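You operate a simulated robot arm through the tools that you are given. There is no shell and no other tool.

Carry out the task below with a simulated robot arm. There is one attempt and no reset: what you move stays moved.

Task
Unclip the grey case and put its black board in the RETURNS carton.
Fine: both clips left open, lid laid on the bench; gland and the boards in the yellow tray left as they are.

Only the result counts: the job must be done as asked and must still hold three seconds after the hand-in. Knocking over, shifting, dropping, spilling or breaking anything else fails it. A push-on lid holds only when it is set on centred and level and pressed home; a screw cap is set on level and turned clockwise until tight.

Robot
A 6-joint arm with a two-finger gripper, fixed in place. Base frame: the origin is at the foot of the arm, x ahead of it, y to its left, z up. Units: cm, rad, N and s.
Its first joint turns from -2.897 to 2.897 rad. Payload 2.45 kg.
The TCP is the grasp point between the finger pads, 2 cm short of the fingertips. In the tool frame z runs along the fingers and y along their closing line. Largest opening 14 cm; the body of the gripper starts 16.8 cm behind the TCP.
Orientation is told as [roll, pitch, yaw] about the base's x, y, z axes, in that order, counted from this pose: with the fingers straight down and closing along the base's y, the tool's x points along the base's -x, its y along +y and its z along -z.

Tools
- The arm moves only by the tool play_rows. Its argument "rows" is a list of rows, each an object of numbers (a shift or turn left out is 0, a gripper value left out holds the last): "x", "y", "z": the shift along the base's x, y, z in units of 25 mm (1.0 is 25 mm); "wx", "wy", "wz": the turn, a rotation vector about the base's x, y, z in units of 6 degrees (1.0 is 6 degrees). In form: [{"x": .., "y": .., "z": .., "wx": .., "wy": .., "wz": ..}, ...]. A call has 1 to 20 rows; each row shifts and turns the commanded pose from where the row before left it. "fingers" is the finger opening in m, from 0 to 0.14, set as the call begins (left out, the last holds). A call with a number of a shift or a turn outside -1 to 1 is refused whole. Rows are played at 5 a second. More than 5 cm and 0.15 rad between two rows, or a gripper value outside its range, and nothing of the call is played. Where a pose cannot be reached the arm comes as near as it can. A force on the tool above 40 N (or 10 N above the force at the start of the call, whichever is more), or a blocked arm, ends the call early, and 0.2 s more pass. Each finger travels about 4.5 cm/s and halts on what it meets, pressing with about 33 N; the grip force reading is that of the motor and also rises with nothing between the fingers. The clock runs only during rows and for 0.2 s after the last one: add rows that do not move to give the fingers time. It gives the time, the measured TCP pose, the force on the tool (base axes), the opening and the grip force at its end, in the units of the frame above (readings bear some noise), with the torque about the TCP (base axes, N m) and any sound that the robot's microphone picked up.
- Cameras (640 x 400 px; columns grow to the right, rows downward): "scene" is fixed at [5, 65.13, 154.87]; the picture's right is [-0.12, -0.99, 0.00], its down [-0.74, 0.09, -0.66] and it looks along [0.66, -0.08, -0.75] (base axes); focal length 297 px, centre (320, 200). "wrist" rides on the gripper at [7.8, 1.1, -20.9] in the tool frame; the picture's right is [-0.14, 0.99, 0.00], its down [-0.92, -0.13, -0.37] and it looks along [-0.36, -0.05, 0.93] (tool axes); focal length 280 px, centre (320, 200). There is no depth. A picture from a camera that has moved, and an enlarged one, comes with that camera's place and axes in the base frame and with its lens.
- get_image(camera): a new picture of that camera. No time passes.
- close_up(camera, box): a new picture of the part [left, top, right, bottom] of that camera's present view, enlarged. No time passes.
- close_job(): hands the job in; it is judged then, once.

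Places have to be worked out from the pictures, the camera data and where the tool is seen. Open the gripper and draw the arm clear of the work before you hand the job in, unless the task says otherwise.

The tools are called after ">>>" as a command line: name --argument value ..., lists and objects as JSON in quotes. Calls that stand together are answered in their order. play_rows: Moves the arm, as the interface text tells. Its arguments: {"type":"object","properties":{"rows":{"type":"array"},"fingers":{"type":"number"}},"required":["rows"]} The other tools are called the same way: get_image (camera) takes a picture; close_up (camera, box) takes an enlarged picture of a part of a camera's view; close_job () hands the job in.

At the start:

```text
time: 0.0
tcp_pos: [45.25, 57.04, 115.97]
orientation: [-0.001, 0.0, 0.0]
force: [-0.2, 0.1, -0.1]
ft_torque: [0.0, -0.01, -0.02]
gripper_width: 14.0
grip_force: 0.1
```

scene: 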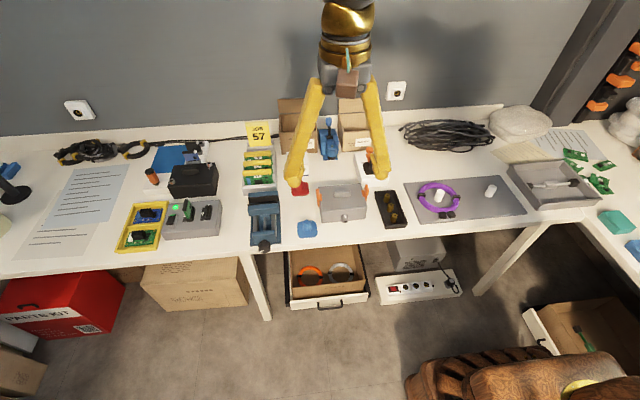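
wrist: 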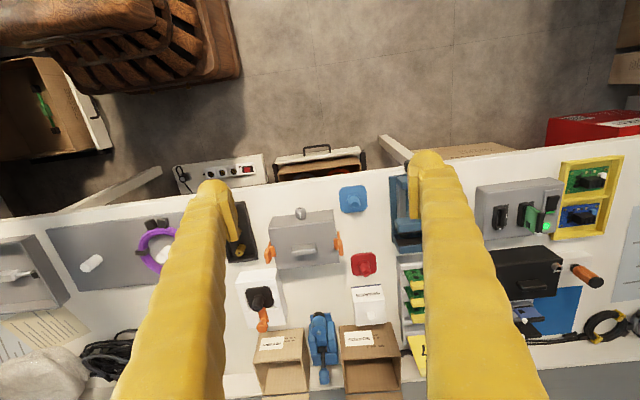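

I start by looking closely at the case, the cartons and the surroundings in both cameras.

>>> close_up --camera "scene" --box '[230, 90, 420, 250]'

>>> close_up --camera "wrist" --box '[220, 170, 420, 300]'

>>> close_up --camera "wrist" --box '[220, 270, 420, 400]'

>>> close_up --camera "scene" --box '[100, 120, 290, 260]'

```text
2.50 times, centred on (325, 170) of scene
camera zoom: at [5.0, 65.13, 154.87], right [-0.12, -0.99, 0.0], down [-0.74, 0.09, -0.66], along [0.66, -0.08, -0.75], focal length 743 px, centre (308, 275)
```

zoom: 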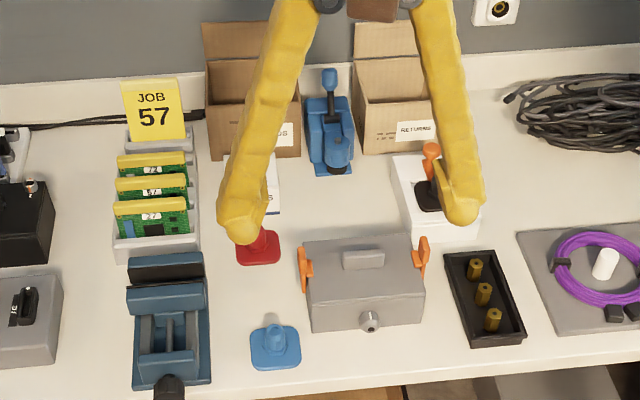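

```text
3.08 times, centred on (320, 235) of wrist
camera zoom: at [37.42, 58.15, 137.07], right [0.14, 0.99, 0.0], down [0.92, -0.13, 0.37], along [0.36, -0.05, -0.93], focal length 863 px, centre (320, 92)
```

zoom: 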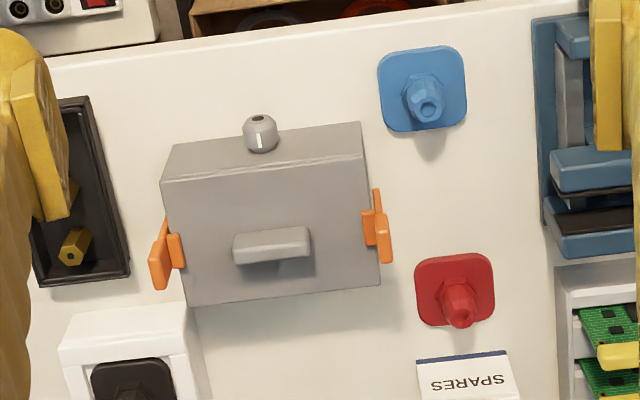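

```text
3.08 times, centred on (320, 335) of wrist
camera zoom: at [37.42, 58.15, 137.07], right [0.14, 0.99, 0.0], down [0.92, -0.13, 0.37], along [0.36, -0.05, -0.93], focal length 863 px, centre (320, -215)
```

zoom: 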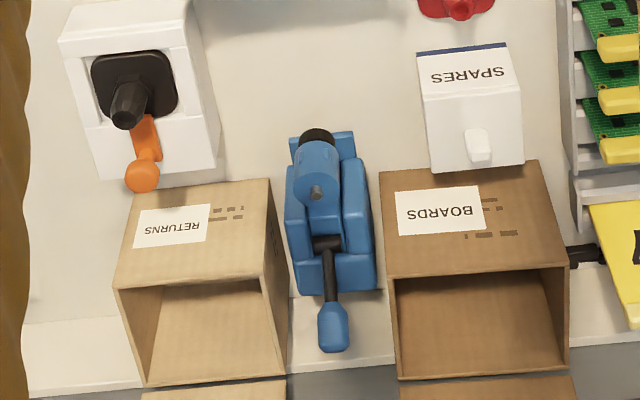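

```text
2.86 times, centred on (195, 190) of scene
camera zoom: at [5.0, 65.13, 154.87], right [-0.12, -0.99, 0.0], down [-0.74, 0.09, -0.66], along [0.66, -0.08, -0.75], focal length 849 px, centre (677, 229)
```

zoom: 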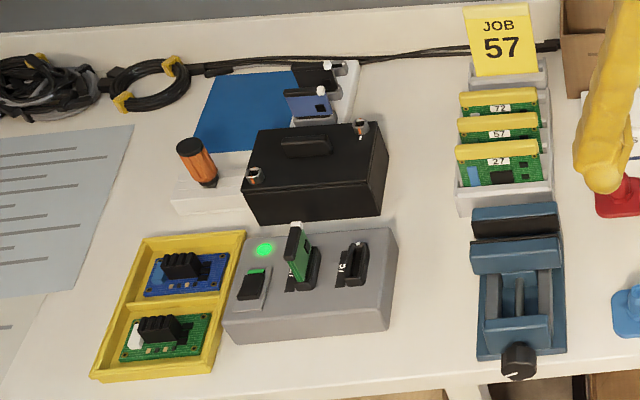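

The case's lid handle triangulates to roughly (67.5, 50.5, 86). I move down and forward for a closer wrist view of the case and clips.

>>> play_rows --rows '[{"x": 1, "y": -0.5, "z": -0.5}, {"x": 1, "y": -0.5, "z": -0.5}, {"x": 1, "y": -0.5, "z": -0.5}, {"x": 1, "y": -0.5, "z": -0.5}, {"x": 1, "y": -0.5, "z": -0.5}, {"x": 1, "y": -0.3, "z": -0.5}, {"x": 1, "z": -0.5}, {"x": 1, "z": -0.5}, {}]'

>>> get_image --camera "wrist"

>>> get_image --camera "scene"

```text
time: 2.0
tcp_pos: [65.38, 49.91, 106.24]
orientation: [0.001, -0.001, -0.001]
force: [0.2, 0.3, 0.5]
ft_torque: [0.02, 0.04, -0.01]
gripper_width: 13.99
grip_force: 0.0
```

```text
taken
camera wrist: at [57.53, 51.16, 127.17], right [0.14, 0.99, 0.0], down [0.92, -0.13, 0.37], along [0.37, -0.05, -0.93], focal length 280 px, centre (320, 200)
```

wrist: 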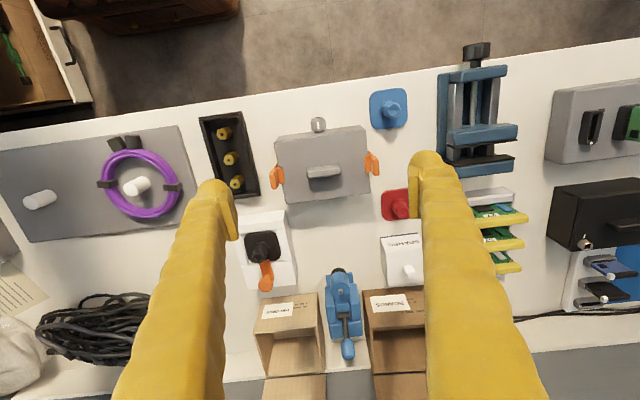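

```text
taken
```

scene: 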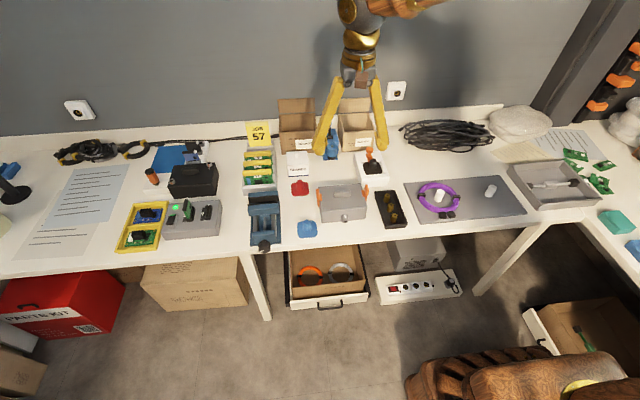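

The view is good; I enlarge the case and the clips.

>>> close_up --camera "wrist" --box '[255, 105, 395, 215]'

>>> close_up --camera "scene" --box '[280, 90, 420, 240]'

>>> close_up --camera "wrist" --box '[220, 200, 440, 400]'

```text
3.64 times, centred on (325, 160) of wrist
camera zoom: at [57.53, 51.16, 127.17], right [0.14, 0.99, 0.0], down [0.92, -0.13, 0.37], along [0.37, -0.05, -0.93], focal length 1020 px, centre (302, 346)
```

zoom: 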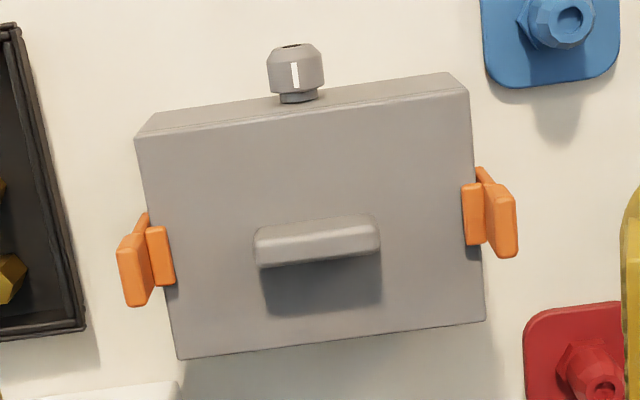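

```text
2.67 times, centred on (350, 165) of scene
camera zoom: at [5.0, 65.13, 154.87], right [-0.12, -0.99, 0.0], down [-0.74, 0.09, -0.66], along [0.66, -0.08, -0.75], focal length 792 px, centre (240, 293)
```

zoom: 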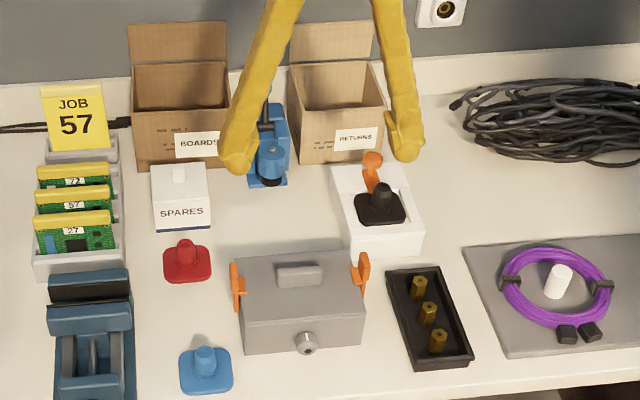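

```text
2.00 times, centred on (330, 300) of wrist
camera zoom: at [57.53, 51.16, 127.17], right [0.14, 0.99, 0.0], down [0.92, -0.13, 0.37], along [0.37, -0.05, -0.93], focal length 561 px, centre (300, 0)
```

zoom: 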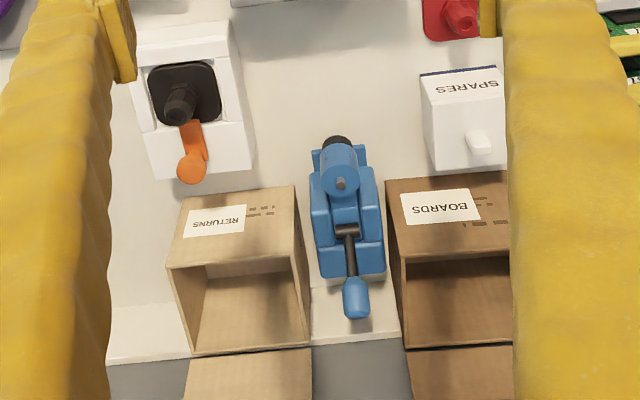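

I tilt the hand to look at the -y side clip obliquely, keeping well above everything.

>>> play_rows --rows '[{"x": -0.2, "y": -0.6, "z": -0.6, "wx": 1}, {"x": -0.2, "y": -0.6, "z": -0.6, "wx": 1}, {"x": -0.2, "y": -0.6, "z": -0.6, "wx": 1}, {"x": -0.2, "y": -0.6, "z": -0.6, "wx": 1}, {"x": -0.2, "y": -0.6, "z": -0.6, "wx": 1}, {"x": -0.2, "y": -0.5, "z": -0.6, "wx": 1}, {"x": -0.2, "y": -0.5, "z": -0.6, "wx": 1}, {}]'

>>> get_image --camera "wrist"

>>> close_up --camera "wrist" --box '[240, 100, 400, 200]'

```text
time: 3.8
tcp_pos: [61.84, 39.98, 95.67]
orientation: [0.734, -0.001, 0.0]
force: [0.6, 0.5, -0.5]
ft_torque: [0.0, -0.01, 0.0]
gripper_width: 14.0
grip_force: 0.1
```

```text
taken
camera wrist: at [53.91, 26.88, 111.97], right [0.14, 0.74, 0.66], down [0.92, -0.34, 0.19], along [0.37, 0.59, -0.72], focal length 280 px, centre (320, 200)
```

wrist: 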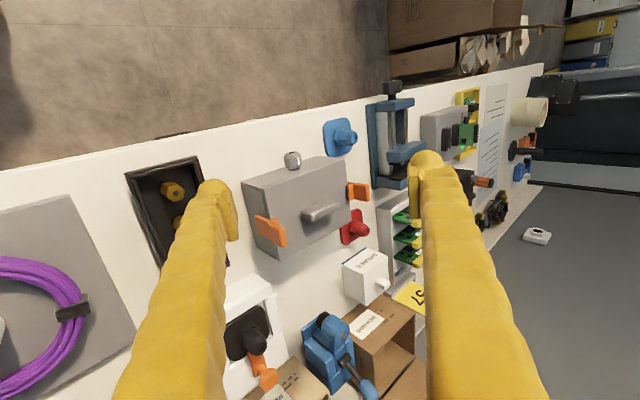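

```text
4.00 times, centred on (320, 150) of wrist
camera zoom: at [53.91, 26.88, 111.97], right [0.14, 0.74, 0.66], down [0.92, -0.34, 0.19], along [0.37, 0.59, -0.72], focal length 1122 px, centre (320, 400)
```

zoom: 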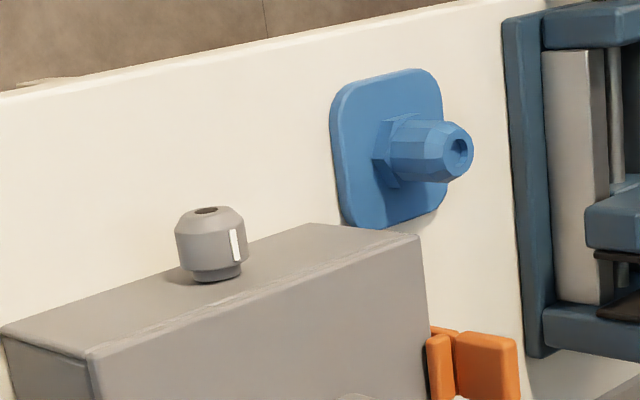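

>>> close_up --camera "wrist" --box '[225, 140, 385, 270]'

>>> close_up --camera "wrist" --box '[240, 195, 310, 260]'

```text
3.08 times, centred on (305, 205) of wrist
camera zoom: at [53.91, 26.88, 111.97], right [0.14, 0.74, 0.66], down [0.92, -0.34, 0.19], along [0.37, 0.59, -0.72], focal length 863 px, centre (366, 185)
```

zoom: 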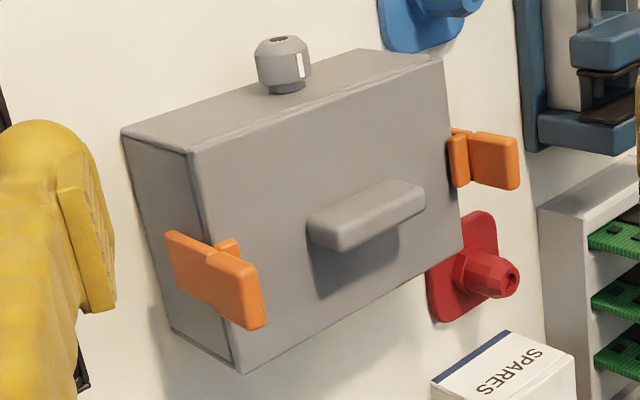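

```text
6.15 times, centred on (275, 228) of wrist
camera zoom: at [53.91, 26.88, 111.97], right [0.14, 0.74, 0.66], down [0.92, -0.34, 0.19], along [0.37, 0.59, -0.72], focal length 1726 px, centre (597, 31)
```

zoom: 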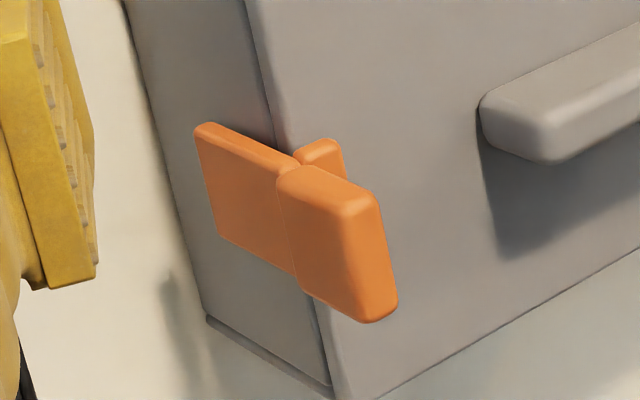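

The clips look like side plates hinged low with a hook over the lid and a thumb tab rising above it. I enlarge the scene camera view to confirm their profile.

>>> close_up --camera "scene" --box '[310, 175, 380, 228]'

>>> close_up --camera "scene" --box '[350, 175, 380, 200]'

>>> close_up --camera "scene" --box '[308, 178, 338, 203]'

```text
7.55 times, centred on (345, 202) of scene
camera zoom: at [5.0, 65.13, 154.87], right [-0.12, -0.99, 0.0], down [-0.74, 0.09, -0.66], along [0.66, -0.08, -0.75], focal length 2242 px, centre (131, 189)
```

zoom: 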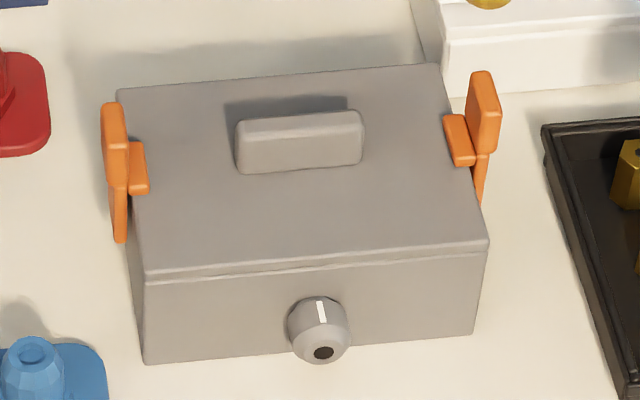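

```text
16.00 times, centred on (365, 188) of scene
camera zoom: at [5.0, 65.13, 154.87], right [-0.12, -0.99, 0.0], down [-0.74, 0.09, -0.66], along [0.66, -0.08, -0.75], focal length 4753 px, centre (-400, 400)
```

zoom: 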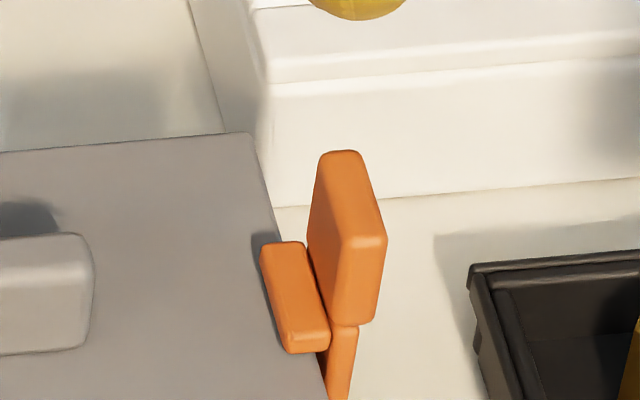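

```text
16.00 times, centred on (323, 190) of scene
camera zoom: at [5.0, 65.13, 154.87], right [-0.12, -0.99, 0.0], down [-0.74, 0.09, -0.66], along [0.66, -0.08, -0.75], focal length 4753 px, centre (272, 352)
```

zoom: 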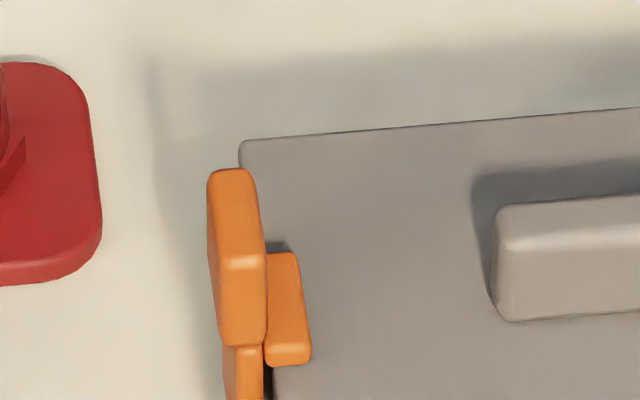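

Clips are clear: vertical plates with a hook over the lid (lid top z≈82.0) and a tab from about z 82.8 to 85.3, centred at x≈70, inner faces about y 42.4 and 57.5. I level the hand above the case with the fingers narrower than the tab spacing, to check alignment.

>>> play_rows --rows '[{"x": 0.47, "y": 0.573, "z": -0.1, "wx": -1}, {"x": 0.47, "y": 0.573, "z": -0.1, "wx": -1}, {"x": 0.47, "y": 0.573, "z": -0.1, "wx": -1}, {"x": 0.47, "y": 0.573, "z": -0.1, "wx": -1}, {"x": 0.47, "y": 0.573, "z": -0.1, "wx": -1}, {"x": 0.47, "y": 0.573, "z": -0.1, "wx": -1}, {"x": 0.48, "y": 0.573, "z": -0.1, "wx": -1}, {"z": -0.4}, {"z": -0.4}, {}]' --fingers 0.11

>>> get_image --camera "wrist"

>>> close_up --camera "scene" --box '[280, 130, 410, 230]'

```text
time: 6.0
tcp_pos: [69.92, 50.1, 91.87]
orientation: [-0.001, 0.0, 0.0]
force: [0.8, -0.2, -0.1]
ft_torque: [0.01, 0.02, 0.03]
gripper_width: 10.98
grip_force: 0.1
```

```text
taken
camera wrist: at [62.17, 51.22, 112.83], right [0.14, 0.99, 0.0], down [0.92, -0.13, 0.37], along [0.36, -0.05, -0.93], focal length 280 px, centre (320, 200)
```

wrist: 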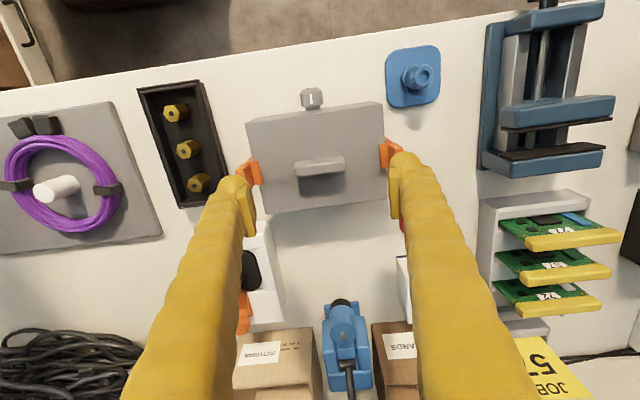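

```text
4.00 times, centred on (345, 180) of scene
camera zoom: at [5.0, 65.13, 154.87], right [-0.12, -0.99, 0.0], down [-0.74, 0.09, -0.66], along [0.66, -0.08, -0.75], focal length 1188 px, centre (220, 280)
```

zoom: 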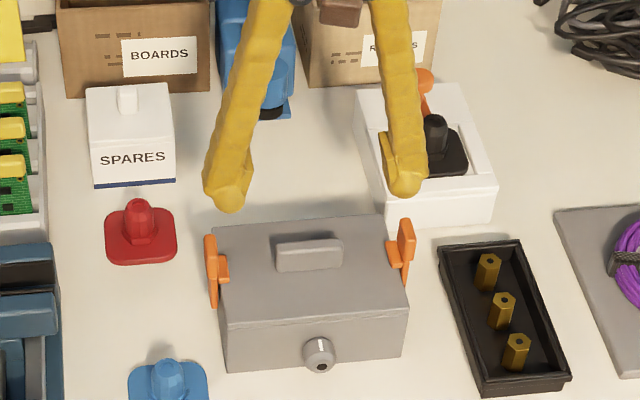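

>>> close_up --camera "wrist" --box '[220, 90, 420, 240]'

>>> close_up --camera "wrist" --box '[220, 140, 280, 190]'

>>> close_up --camera "wrist" --box '[365, 130, 425, 180]'

```text
2.67 times, centred on (320, 165) of wrist
camera zoom: at [62.17, 51.22, 112.83], right [0.14, 0.99, 0.0], down [0.92, -0.13, 0.37], along [0.36, -0.05, -0.93], focal length 748 px, centre (320, 293)
```

zoom: 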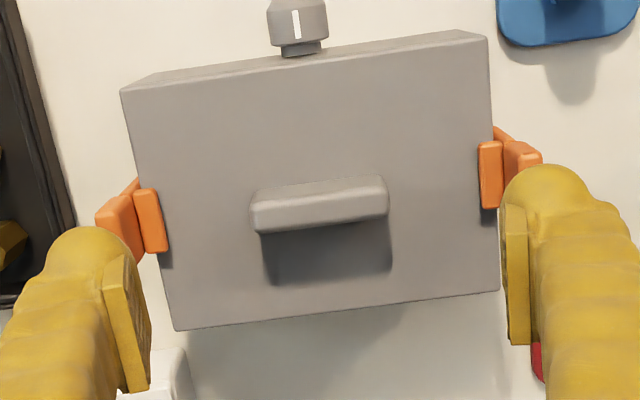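

```text
8.00 times, centred on (250, 165) of wrist
camera zoom: at [62.17, 51.22, 112.83], right [0.14, 0.99, 0.0], down [0.92, -0.13, 0.37], along [0.36, -0.05, -0.93], focal length 2243 px, centre (880, 480)
```

zoom: 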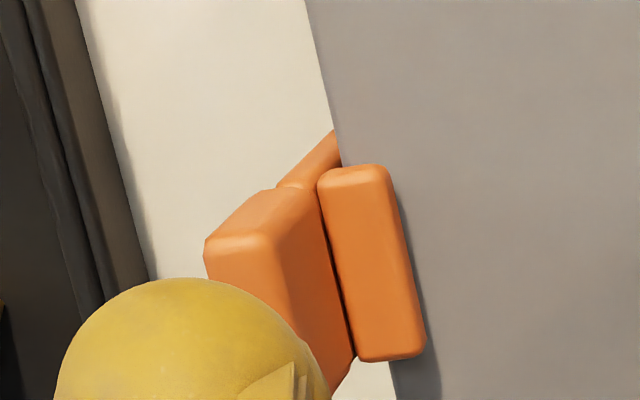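

```text
8.00 times, centred on (395, 155) of wrist
camera zoom: at [62.17, 51.22, 112.83], right [0.14, 0.99, 0.0], down [0.92, -0.13, 0.37], along [0.36, -0.05, -0.93], focal length 2243 px, centre (-280, 560)
```

zoom: 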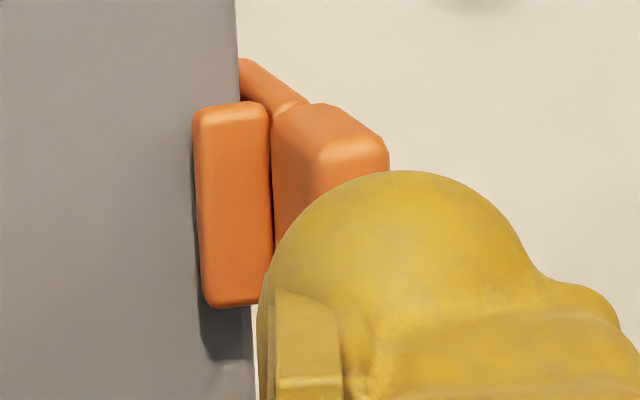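

Tab inner faces measure y≈42.55 and 57.75 (centre 50.15), x≈69.9. I narrow the fingers and descend between the tabs so the tips sit just above the hooks.

>>> play_rows --rows '[{}, {}, {}, {}, {"z": -0.5}, {"z": -0.5}, {"z": -0.5}, {"z": -0.4}, {"z": -0.4}, {}]' --fingers 0.08

>>> get_image --camera "wrist"

>>> close_up --camera "scene" --box '[300, 150, 390, 220]'

```text
time: 8.2
tcp_pos: [69.99, 50.03, 86.11]
orientation: [0.001, 0.001, -0.001]
force: [0.1, -0.2, -0.1]
ft_torque: [-0.02, 0.03, -0.01]
gripper_width: 7.98
grip_force: 0.0
```

```text
taken
camera wrist: at [62.17, 51.18, 107.07], right [0.14, 0.99, 0.0], down [0.92, -0.13, 0.37], along [0.37, -0.05, -0.93], focal length 280 px, centre (320, 200)
```

wrist: 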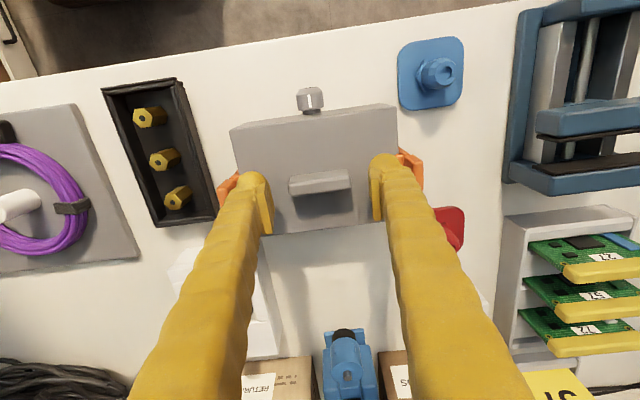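

```text
5.71 times, centred on (345, 185) of scene
camera zoom: at [5.0, 65.13, 154.87], right [-0.12, -0.99, 0.0], down [-0.74, 0.09, -0.66], along [0.66, -0.08, -0.75], focal length 1697 px, centre (177, 286)
```

zoom: 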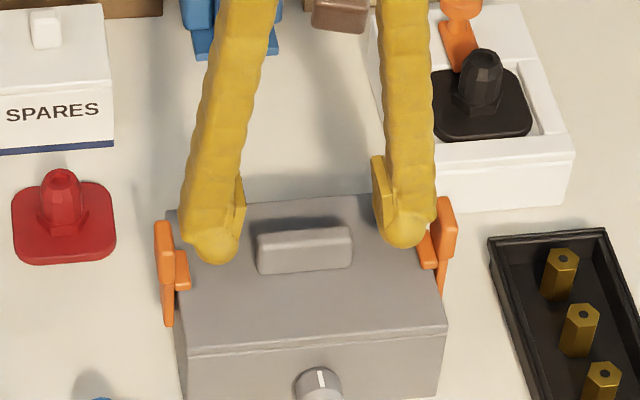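

Both fingers are between tabs and clear of the handle. I lower slightly more and open in a first step toward the tabs.

>>> play_rows --rows '[{"z": -0.25, "y": 0.03}, {}]' --fingers 0.08

>>> play_rows --rows '[{}, {}, {}]' --fingers 0.1

>>> close_up --camera "scene" --box '[300, 150, 390, 220]'

>>> get_image --camera "wrist"

```text
time: 8.8
tcp_pos: [70.02, 50.03, 85.4]
orientation: [0.001, -0.001, 0.0]
force: [0.4, -0.5, 0.7]
ft_torque: [0.02, -0.02, -0.01]
gripper_width: 8.0
grip_force: 0.0
```

```text
time: 9.6
tcp_pos: [70.04, 50.0, 85.42]
orientation: [0.001, 0.001, -0.001]
force: [0.3, -0.2, 0.8]
ft_torque: [0.01, -0.01, -0.01]
gripper_width: 10.0
grip_force: 0.0
```

```text
5.71 times, centred on (345, 185) of scene
camera zoom: at [5.0, 65.13, 154.87], right [-0.12, -0.99, 0.0], down [-0.74, 0.09, -0.66], along [0.66, -0.08, -0.75], focal length 1697 px, centre (177, 286)
```

zoom: 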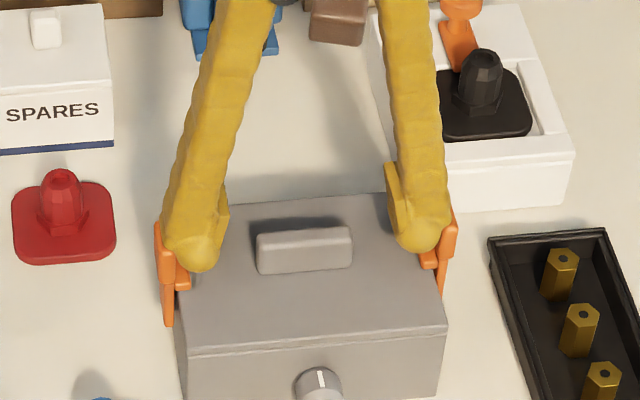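

```text
taken
camera wrist: at [62.14, 51.25, 106.42], right [0.14, 0.99, 0.0], down [0.92, -0.13, 0.37], along [0.36, -0.05, -0.93], focal length 280 px, centre (320, 200)
```

wrist: 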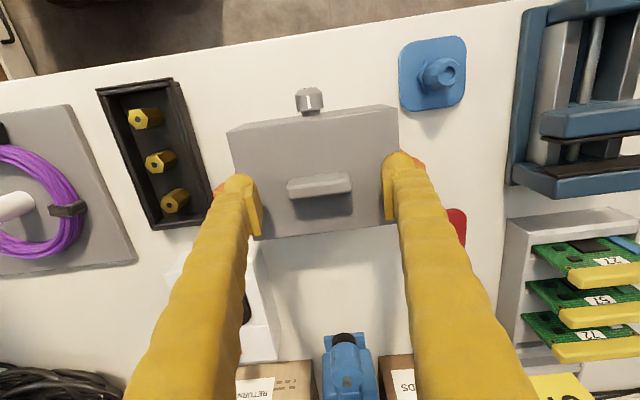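

No contact yet at 10 cm. I open further in steps.

>>> play_rows --rows '[{}, {}, {}]' --fingers 0.12

>>> close_up --camera "scene" --box '[300, 150, 390, 220]'

>>> play_rows --rows '[{}, {}, {}]' --fingers 0.14

>>> close_up --camera "scene" --box '[300, 150, 390, 220]'

>>> get_image --camera "wrist"

```text
time: 10.4
tcp_pos: [69.96, 50.07, 85.42]
orientation: [-0.001, 0.001, 0.001]
force: [0.1, 0.3, 0.3]
ft_torque: [-0.03, -0.01, 0.01]
gripper_width: 11.96
grip_force: 0.0
```

```text
5.71 times, centred on (345, 185) of scene
camera zoom: at [5.0, 65.13, 154.87], right [-0.12, -0.99, 0.0], down [-0.74, 0.09, -0.66], along [0.66, -0.08, -0.75], focal length 1697 px, centre (177, 286)
```

zoom: 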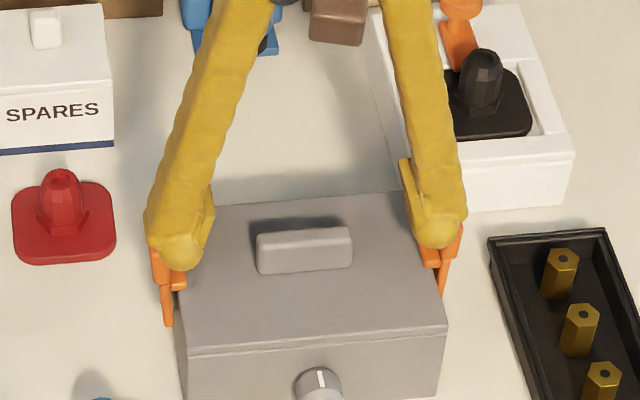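

```text
time: 11.2
tcp_pos: [69.99, 50.12, 85.48]
orientation: [0.0, -0.001, 0.001]
force: [1.0, 0.1, 1.2]
ft_torque: [0.02, 0.03, 0.0]
gripper_width: 13.99
grip_force: 0.1
```

```text
5.71 times, centred on (345, 185) of scene
camera zoom: at [5.0, 65.13, 154.87], right [-0.12, -0.99, 0.0], down [-0.74, 0.09, -0.66], along [0.66, -0.08, -0.75], focal length 1697 px, centre (177, 286)
```

zoom: 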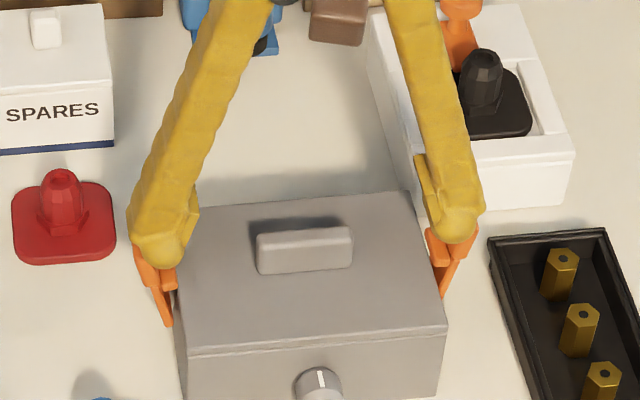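

```text
taken
camera wrist: at [62.14, 51.25, 106.42], right [0.14, 0.99, 0.0], down [0.92, -0.13, 0.37], along [0.36, -0.05, -0.93], focal length 280 px, centre (320, 200)
```

wrist: 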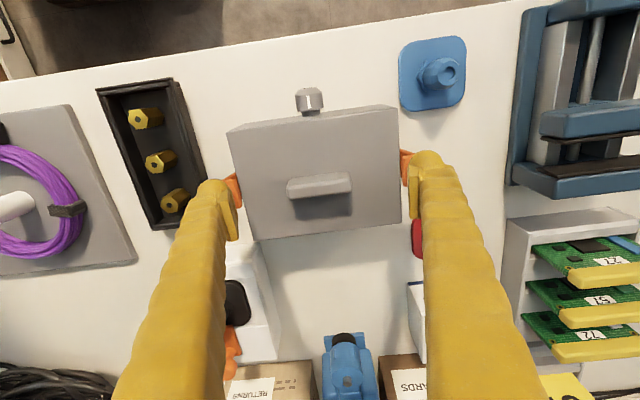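

Both clips rotated outward together without moving the case. I draw the fingers in a little to see whether the clips stay open or spring back.

>>> play_rows --rows '[{}, {}, {}, {}]' --fingers 0.11

>>> close_up --camera "scene" --box '[300, 150, 390, 220]'

```text
time: 12.2
tcp_pos: [70.05, 50.08, 85.4]
orientation: [0.0, -0.001, -0.001]
force: [-1.2, -0.5, 7.1]
ft_torque: [0.58, -0.02, 0.04]
gripper_width: 11.07
grip_force: 0.7
```

```text
5.71 times, centred on (345, 185) of scene
camera zoom: at [5.0, 65.13, 154.87], right [-0.12, -0.99, 0.0], down [-0.74, 0.09, -0.66], along [0.66, -0.08, -0.75], focal length 1697 px, centre (177, 286)
```

zoom: 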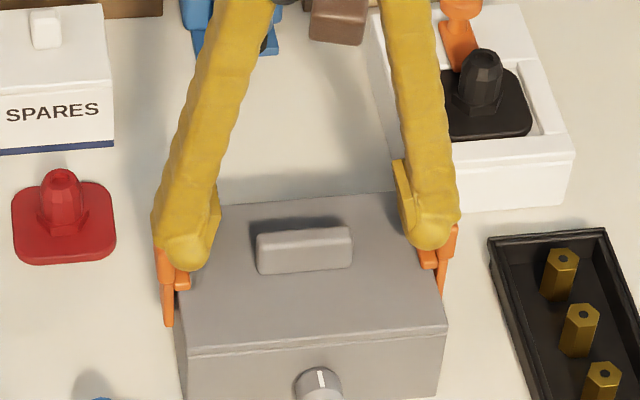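

The clips spring back from this angle, so they must be swung further. I'll lift slightly, reopen both together (keeping the loads balanced), then shift toward -y so the -y clip goes well past its spring point while the other finger still bears on its tab.

>>> play_rows --rows '[{"z": 0.25}, {}]' --fingers 0.105

>>> play_rows --rows '[{}, {}, {}, {"z": -0.2}, {}]' --fingers 0.14

>>> play_rows --rows '[{"y": -0.2, "wx": 0.4}, {"y": -0.2, "wx": 0.4}, {}]' --fingers 0.14

>>> close_up --camera "scene" --box '[300, 150, 390, 220]'

```text
time: 12.8
tcp_pos: [70.11, 50.04, 86.14]
orientation: [0.0, 0.0, 0.0]
force: [-0.5, 0.8, -0.6]
ft_torque: [-0.01, 0.02, 0.02]
gripper_width: 10.49
grip_force: 0.0
```

```text
time: 14.0
tcp_pos: [69.99, 50.01, 85.68]
orientation: [0.001, 0.001, 0.002]
force: [0.1, 0.0, 0.4]
ft_torque: [-0.03, -0.05, -0.01]
gripper_width: 13.98
grip_force: 0.0
```

```text
time: 14.8
tcp_pos: [70.05, 48.96, 85.63]
orientation: [0.083, 0.0, 0.001]
force: [1.1, 0.2, 0.7]
ft_torque: [-0.01, 0.02, 0.0]
gripper_width: 14.0
grip_force: 0.0
```

```text
5.71 times, centred on (345, 185) of scene
camera zoom: at [5.0, 65.13, 154.87], right [-0.12, -0.99, 0.0], down [-0.74, 0.09, -0.66], along [0.66, -0.08, -0.75], focal length 1697 px, centre (177, 286)
```

zoom: 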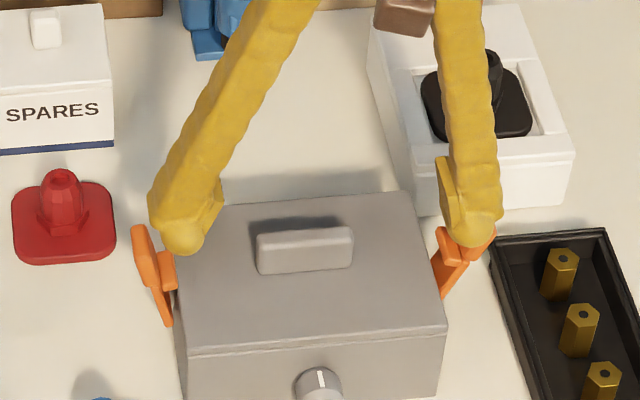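

The +y clip stays where it was put (no spring), so the hinge is just stiff. I continue swinging the -y clip further out and slightly down, keeping clear of the black tray.

>>> play_rows --rows '[{"y": -0.2, "z": -0.12}, {"y": -0.2, "z": -0.12}, {"y": -0.2, "z": -0.15}, {}]' --fingers 0.14

>>> close_up --camera "scene" --box '[300, 150, 390, 220]'

>>> get_image --camera "wrist"

```text
time: 15.8
tcp_pos: [70.07, 47.56, 84.5]
orientation: [0.083, 0.001, 0.0]
force: [-0.5, -0.9, -0.2]
ft_torque: [-0.02, -0.01, 0.0]
gripper_width: 13.97
grip_force: 0.0
```

```text
5.71 times, centred on (345, 185) of scene
camera zoom: at [5.0, 65.13, 154.87], right [-0.12, -0.99, 0.0], down [-0.74, 0.09, -0.66], along [0.66, -0.08, -0.75], focal length 1697 px, centre (177, 286)
```

zoom: 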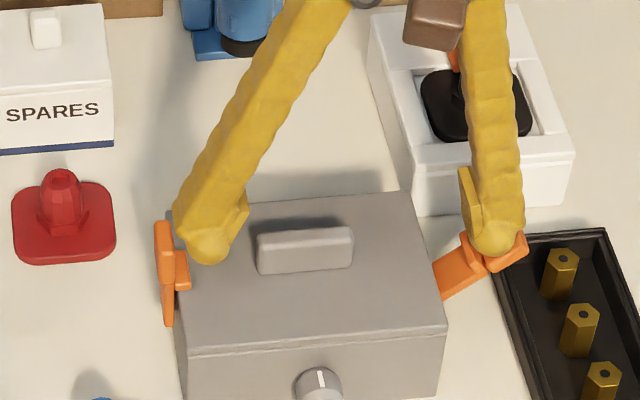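

```text
taken
camera wrist: at [62.2, 46.99, 105.67], right [0.14, 0.99, 0.08], down [0.92, -0.16, 0.36], along [0.37, 0.03, -0.93], focal length 280 px, centre (320, 200)
```

wrist: 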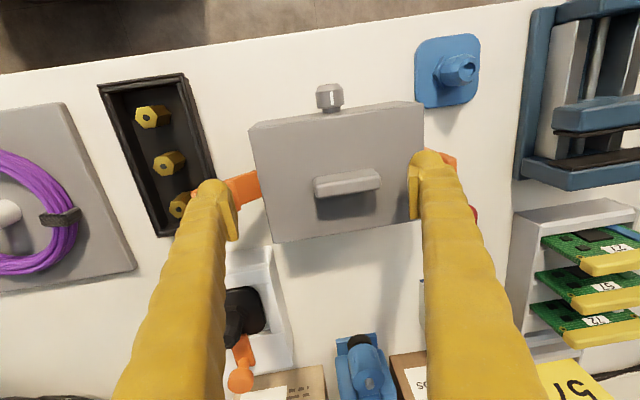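

The -y clip is now swung about 60–65° out; the +y one closed again. I lift off to see if the -y clip stays open.

>>> play_rows --rows '[{"z": 0.6, "y": 0.1}, {"z": 0.8, "wx": -0.4}, {"z": 0.8, "wx": -0.4}, {}, {}, {}]' --fingers 0.14

>>> close_up --camera "scene" --box '[300, 150, 390, 220]'

```text
time: 17.2
tcp_pos: [70.08, 47.88, 90.32]
orientation: [-0.003, 0.0, 0.002]
force: [-0.8, -0.5, -0.1]
ft_torque: [0.0, -0.01, 0.03]
gripper_width: 14.0
grip_force: 0.1
```

```text
5.71 times, centred on (345, 185) of scene
camera zoom: at [5.0, 65.13, 154.87], right [-0.12, -0.99, 0.0], down [-0.74, 0.09, -0.66], along [0.66, -0.08, -0.75], focal length 1697 px, centre (177, 286)
```

zoom: 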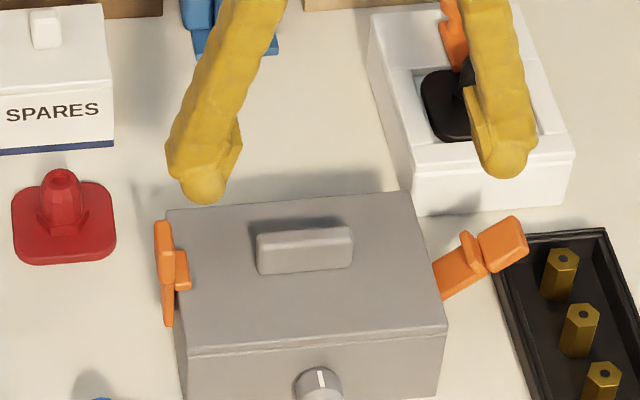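

The -y clip holds open. Now the +y clip the same way: I set opening 13, tilt slightly so the +y finger is lower, and descend with it just inside the +y tab, the other finger staying above the opened clip.

>>> play_rows --rows '[{"wx": -0.4}, {"wx": -0.4}, {"z": -0.5}, {"z": -0.5}, {"z": -0.57}, {}]' --fingers 0.13

>>> close_up --camera "scene" --box '[300, 150, 390, 220]'

>>> get_image --camera "wrist"

```text
time: 18.6
tcp_pos: [70.12, 47.85, 86.24]
orientation: [-0.083, 0.0, -0.001]
force: [0.0, 0.3, 0.4]
ft_torque: [0.0, -0.01, 0.0]
gripper_width: 13.01
grip_force: 0.1
```

```text
5.71 times, centred on (345, 185) of scene
camera zoom: at [5.0, 65.13, 154.87], right [-0.12, -0.99, 0.0], down [-0.74, 0.09, -0.66], along [0.66, -0.08, -0.75], focal length 1697 px, centre (177, 286)
```

zoom: 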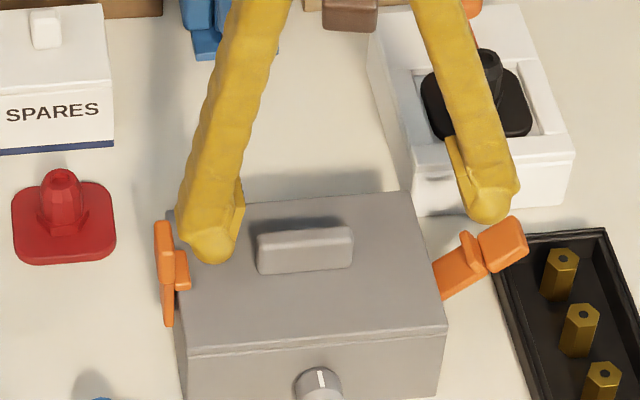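

```text
taken
camera wrist: at [62.17, 50.68, 107.05], right [0.14, 0.99, -0.08], down [0.92, -0.1, 0.38], along [0.36, -0.13, -0.92], focal length 280 px, centre (320, 200)
```

wrist: 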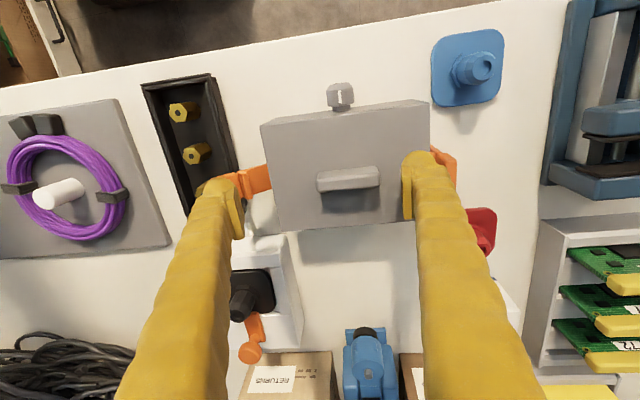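

The +y finger is inside its tab with clearance elsewhere. I sweep +y and slightly down, mirroring the move that opened the other clip.

>>> play_rows --rows '[{"y": 0.29, "z": -0.05}, {"y": 0.29, "z": -0.05}, {"y": 0.29, "z": -0.05}, {"y": 0.29, "z": -0.05}, {"y": 0.29, "z": -0.05}, {"y": 0.21, "z": -0.14}, {"y": 0.21, "z": -0.14}, {"y": 0.25, "z": -0.16}, {}]'

>>> close_up --camera "scene" --box '[300, 150, 390, 220]'

```text
time: 20.6
tcp_pos: [70.24, 52.94, 84.47]
orientation: [-0.084, -0.001, -0.001]
force: [-0.1, -0.4, -0.5]
ft_torque: [-0.01, 0.03, -0.03]
gripper_width: 13.03
grip_force: 0.0
```

```text
5.71 times, centred on (345, 185) of scene
camera zoom: at [5.0, 65.13, 154.87], right [-0.12, -0.99, 0.0], down [-0.74, 0.09, -0.66], along [0.66, -0.08, -0.75], focal length 1697 px, centre (177, 286)
```

zoom: 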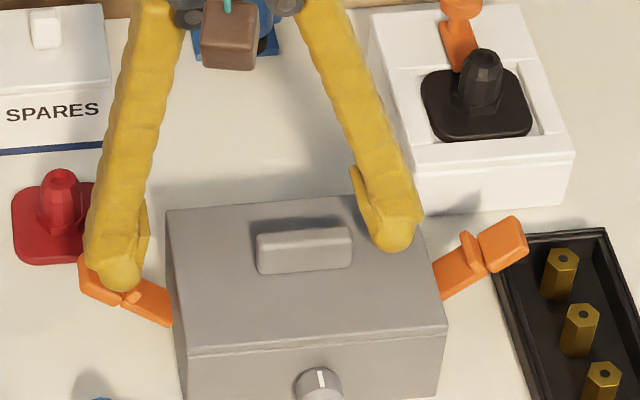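

Both clips are out, and the case has not moved. I lift away and level, then check the clips and plan the lid grasp.

>>> play_rows --rows '[{"z": 0.6, "y": -0.1}, {"z": 0.8, "y": -0.3, "wx": 0.4}, {"z": 0.8, "y": -0.4, "wx": 0.4}, {"z": 0.6, "y": -0.4}, {}]'

>>> close_up --camera "scene" --box '[290, 150, 390, 230]'

>>> close_up --camera "wrist" --box '[220, 90, 420, 240]'

>>> get_image --camera "scene"

```text
time: 21.8
tcp_pos: [70.09, 49.94, 91.43]
orientation: [0.001, 0.002, 0.0]
force: [0.1, 0.4, -0.2]
ft_torque: [0.02, 0.0, -0.01]
gripper_width: 13.02
grip_force: 0.1
```

```text
5.00 times, centred on (340, 190) of scene
camera zoom: at [5.0, 65.13, 154.87], right [-0.12, -0.99, 0.0], down [-0.74, 0.09, -0.66], along [0.66, -0.08, -0.75], focal length 1485 px, centre (220, 250)
```

zoom: 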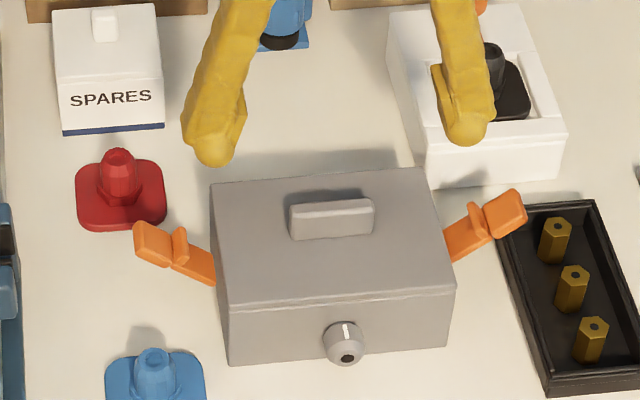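

```text
2.67 times, centred on (320, 165) of wrist
camera zoom: at [62.15, 51.27, 112.61], right [0.14, 0.99, 0.0], down [0.92, -0.13, 0.37], along [0.36, -0.05, -0.93], focal length 748 px, centre (320, 293)
```

zoom: 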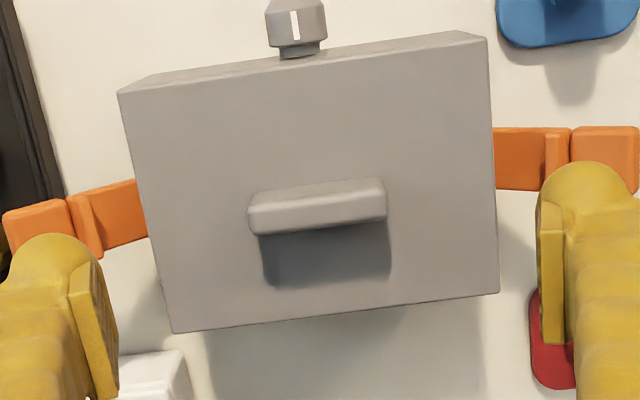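

```text
taken
```

scene: 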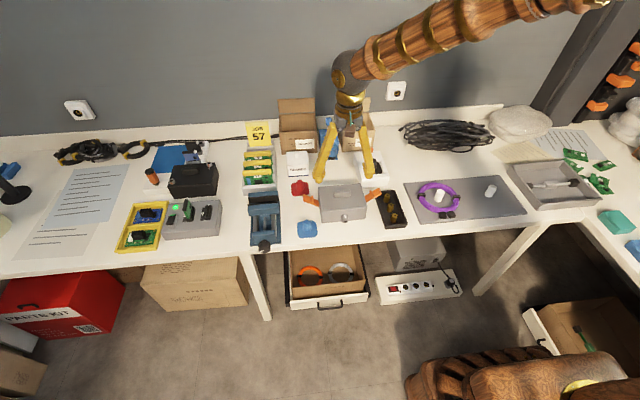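

Both clips stand open with the case unmoved. The handle bar is at about (70.1, 50.1), ~5 cm long in y; I descend with the fingers around its ends.

>>> play_rows --rows '[{"y": 0.05}, {}, {}, {"z": -0.7}, {"z": -0.7}, {"z": -0.7}, {"z": -0.3}, {"z": -0.25}, {}]' --fingers 0.08

>>> close_up --camera "scene" --box '[300, 160, 380, 220]'

>>> close_up --camera "wrist" --box '[220, 90, 420, 240]'

```text
time: 23.8
tcp_pos: [70.11, 50.17, 84.94]
orientation: [0.002, -0.001, 0.001]
force: [-0.7, 0.4, 0.4]
ft_torque: [-0.03, -0.01, 0.02]
gripper_width: 7.99
grip_force: 0.1
```

```text
6.67 times, centred on (340, 190) of scene
camera zoom: at [5.0, 65.13, 154.87], right [-0.12, -0.99, 0.0], down [-0.74, 0.09, -0.66], along [0.66, -0.08, -0.75], focal length 1980 px, centre (187, 267)
```

zoom: 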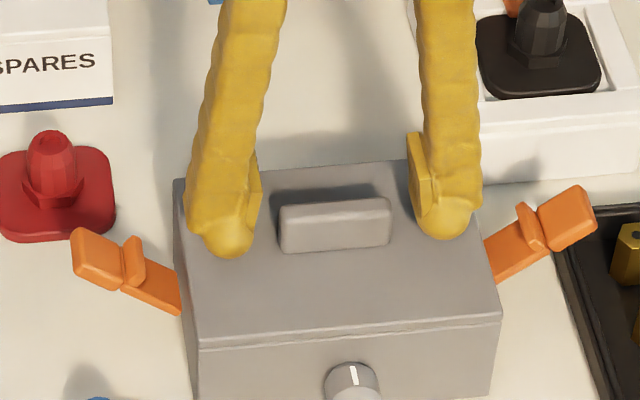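

```text
2.67 times, centred on (320, 165) of wrist
camera zoom: at [62.2, 51.38, 105.89], right [0.14, 0.99, 0.0], down [0.92, -0.13, 0.37], along [0.36, -0.05, -0.93], focal length 748 px, centre (320, 293)
```

zoom: 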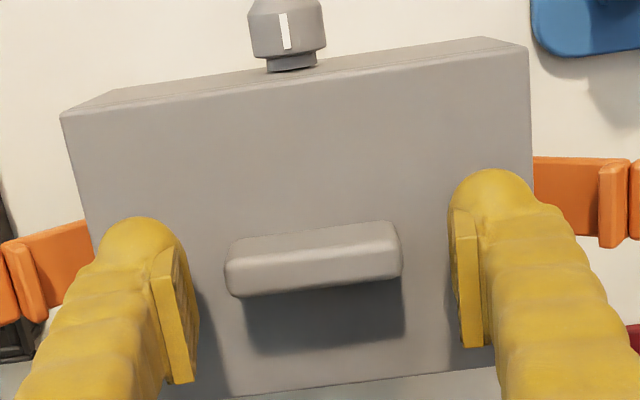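

Fingers straddle the handle evenly. I lower a touch and close on it.

>>> play_rows --rows '[{"z": -0.12}, {}]'

>>> play_rows --rows '[{}, {}, {}, {}]' --fingers 0.03

>>> close_up --camera "scene" --box '[300, 160, 380, 220]'

```text
time: 24.4
tcp_pos: [70.05, 50.25, 84.63]
orientation: [0.0, 0.0, 0.0]
force: [-0.5, -0.4, 0.4]
ft_torque: [0.0, -0.02, 0.02]
gripper_width: 7.99
grip_force: 0.0
```

```text
time: 25.4
tcp_pos: [70.17, 50.14, 84.52]
orientation: [0.0, 0.001, 0.0]
force: [-0.3, -16.6, 3.6]
ft_torque: [-0.29, 0.02, -0.02]
gripper_width: 5.46
grip_force: 32.9
```

```text
6.67 times, centred on (340, 190) of scene
camera zoom: at [5.0, 65.13, 154.87], right [-0.12, -0.99, 0.0], down [-0.74, 0.09, -0.66], along [0.66, -0.08, -0.75], focal length 1980 px, centre (187, 267)
```

zoom: 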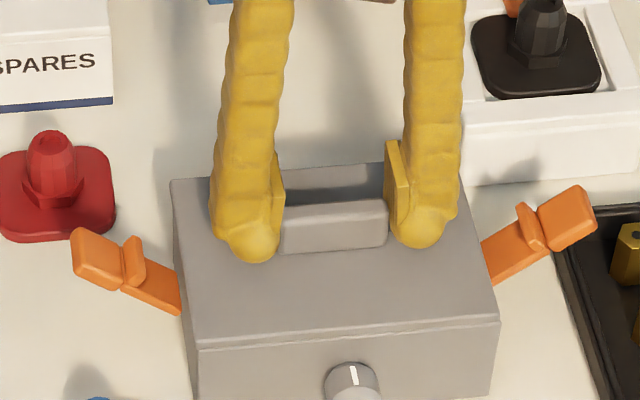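

Gripped at 5.46 cm but with a -16.6 N side load, so the handle centre is slightly toward -y; I nudge the hand that way to relieve it.

>>> play_rows --rows '[{"y": -0.04}, {}]'

```text
time: 26.0
tcp_pos: [70.17, 50.09, 84.54]
orientation: [0.0, 0.001, 0.0]
force: [-0.6, 0.9, 1.6]
ft_torque: [0.14, 0.11, -0.06]
gripper_width: 5.46
grip_force: 32.6
```

Side load gone. Now I lift the lid straight up slowly in small steps.

>>> play_rows --rows '[{"z": 0.1}, {"z": 0.15}, {"z": 0.2}, {"z": 0.3}, {"z": 0.4}, {}]'

>>> close_up --camera "scene" --box '[300, 160, 380, 220]'

```text
time: 27.4
tcp_pos: [70.1, 50.02, 87.41]
orientation: [-0.001, 0.001, -0.001]
force: [-0.9, 0.2, -1.1]
ft_torque: [0.01, 0.06, -0.02]
gripper_width: 5.45
grip_force: 33.1
```

```text
6.67 times, centred on (340, 190) of scene
camera zoom: at [5.0, 65.13, 154.87], right [-0.12, -0.99, 0.0], down [-0.74, 0.09, -0.66], along [0.66, -0.08, -0.75], focal length 1980 px, centre (187, 267)
```

zoom: 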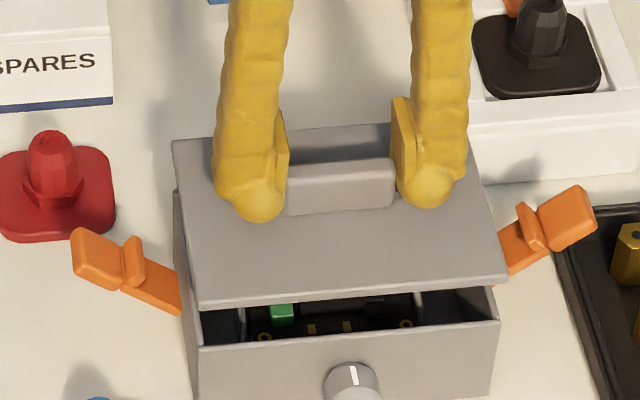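

The lid is free. I raise it further and look at the drop zone behind the case and the board inside.

>>> play_rows --rows '[{"z": 0.6}, {"z": 0.6}, {"z": 0.6}, {"z": 0.6}, {"z": 0.6}, {"z": 0.4}, {}]'

>>> close_up --camera "scene" --box '[280, 110, 420, 230]'

>>> get_image --camera "wrist"

```text
time: 29.0
tcp_pos: [70.14, 50.03, 96.03]
orientation: [0.0, 0.001, -0.001]
force: [-0.7, -0.3, -1.0]
ft_torque: [-0.02, -0.02, -0.03]
gripper_width: 5.5
grip_force: 33.4
```

```text
3.33 times, centred on (350, 170) of scene
camera zoom: at [5.0, 65.13, 154.87], right [-0.12, -0.99, 0.0], down [-0.74, 0.09, -0.66], along [0.66, -0.08, -0.75], focal length 990 px, centre (220, 300)
```

zoom: 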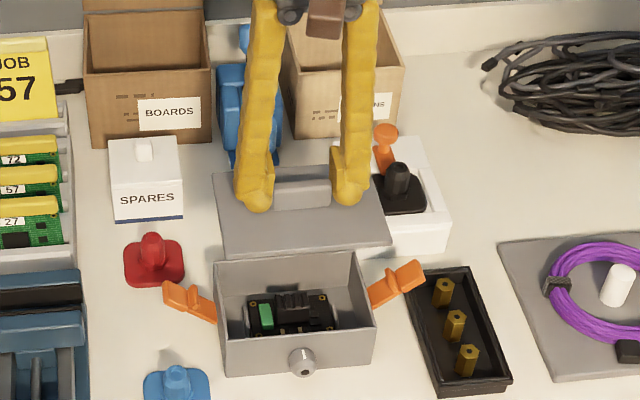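

```text
taken
camera wrist: at [62.14, 51.27, 116.96], right [0.14, 0.99, 0.0], down [0.92, -0.13, 0.37], along [0.36, -0.05, -0.93], focal length 280 px, centre (320, 200)
```

wrist: 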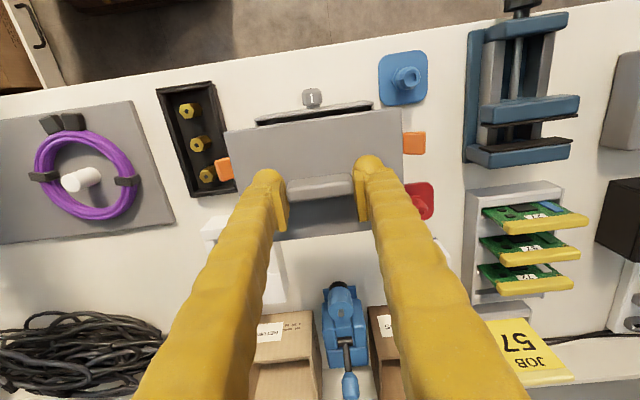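

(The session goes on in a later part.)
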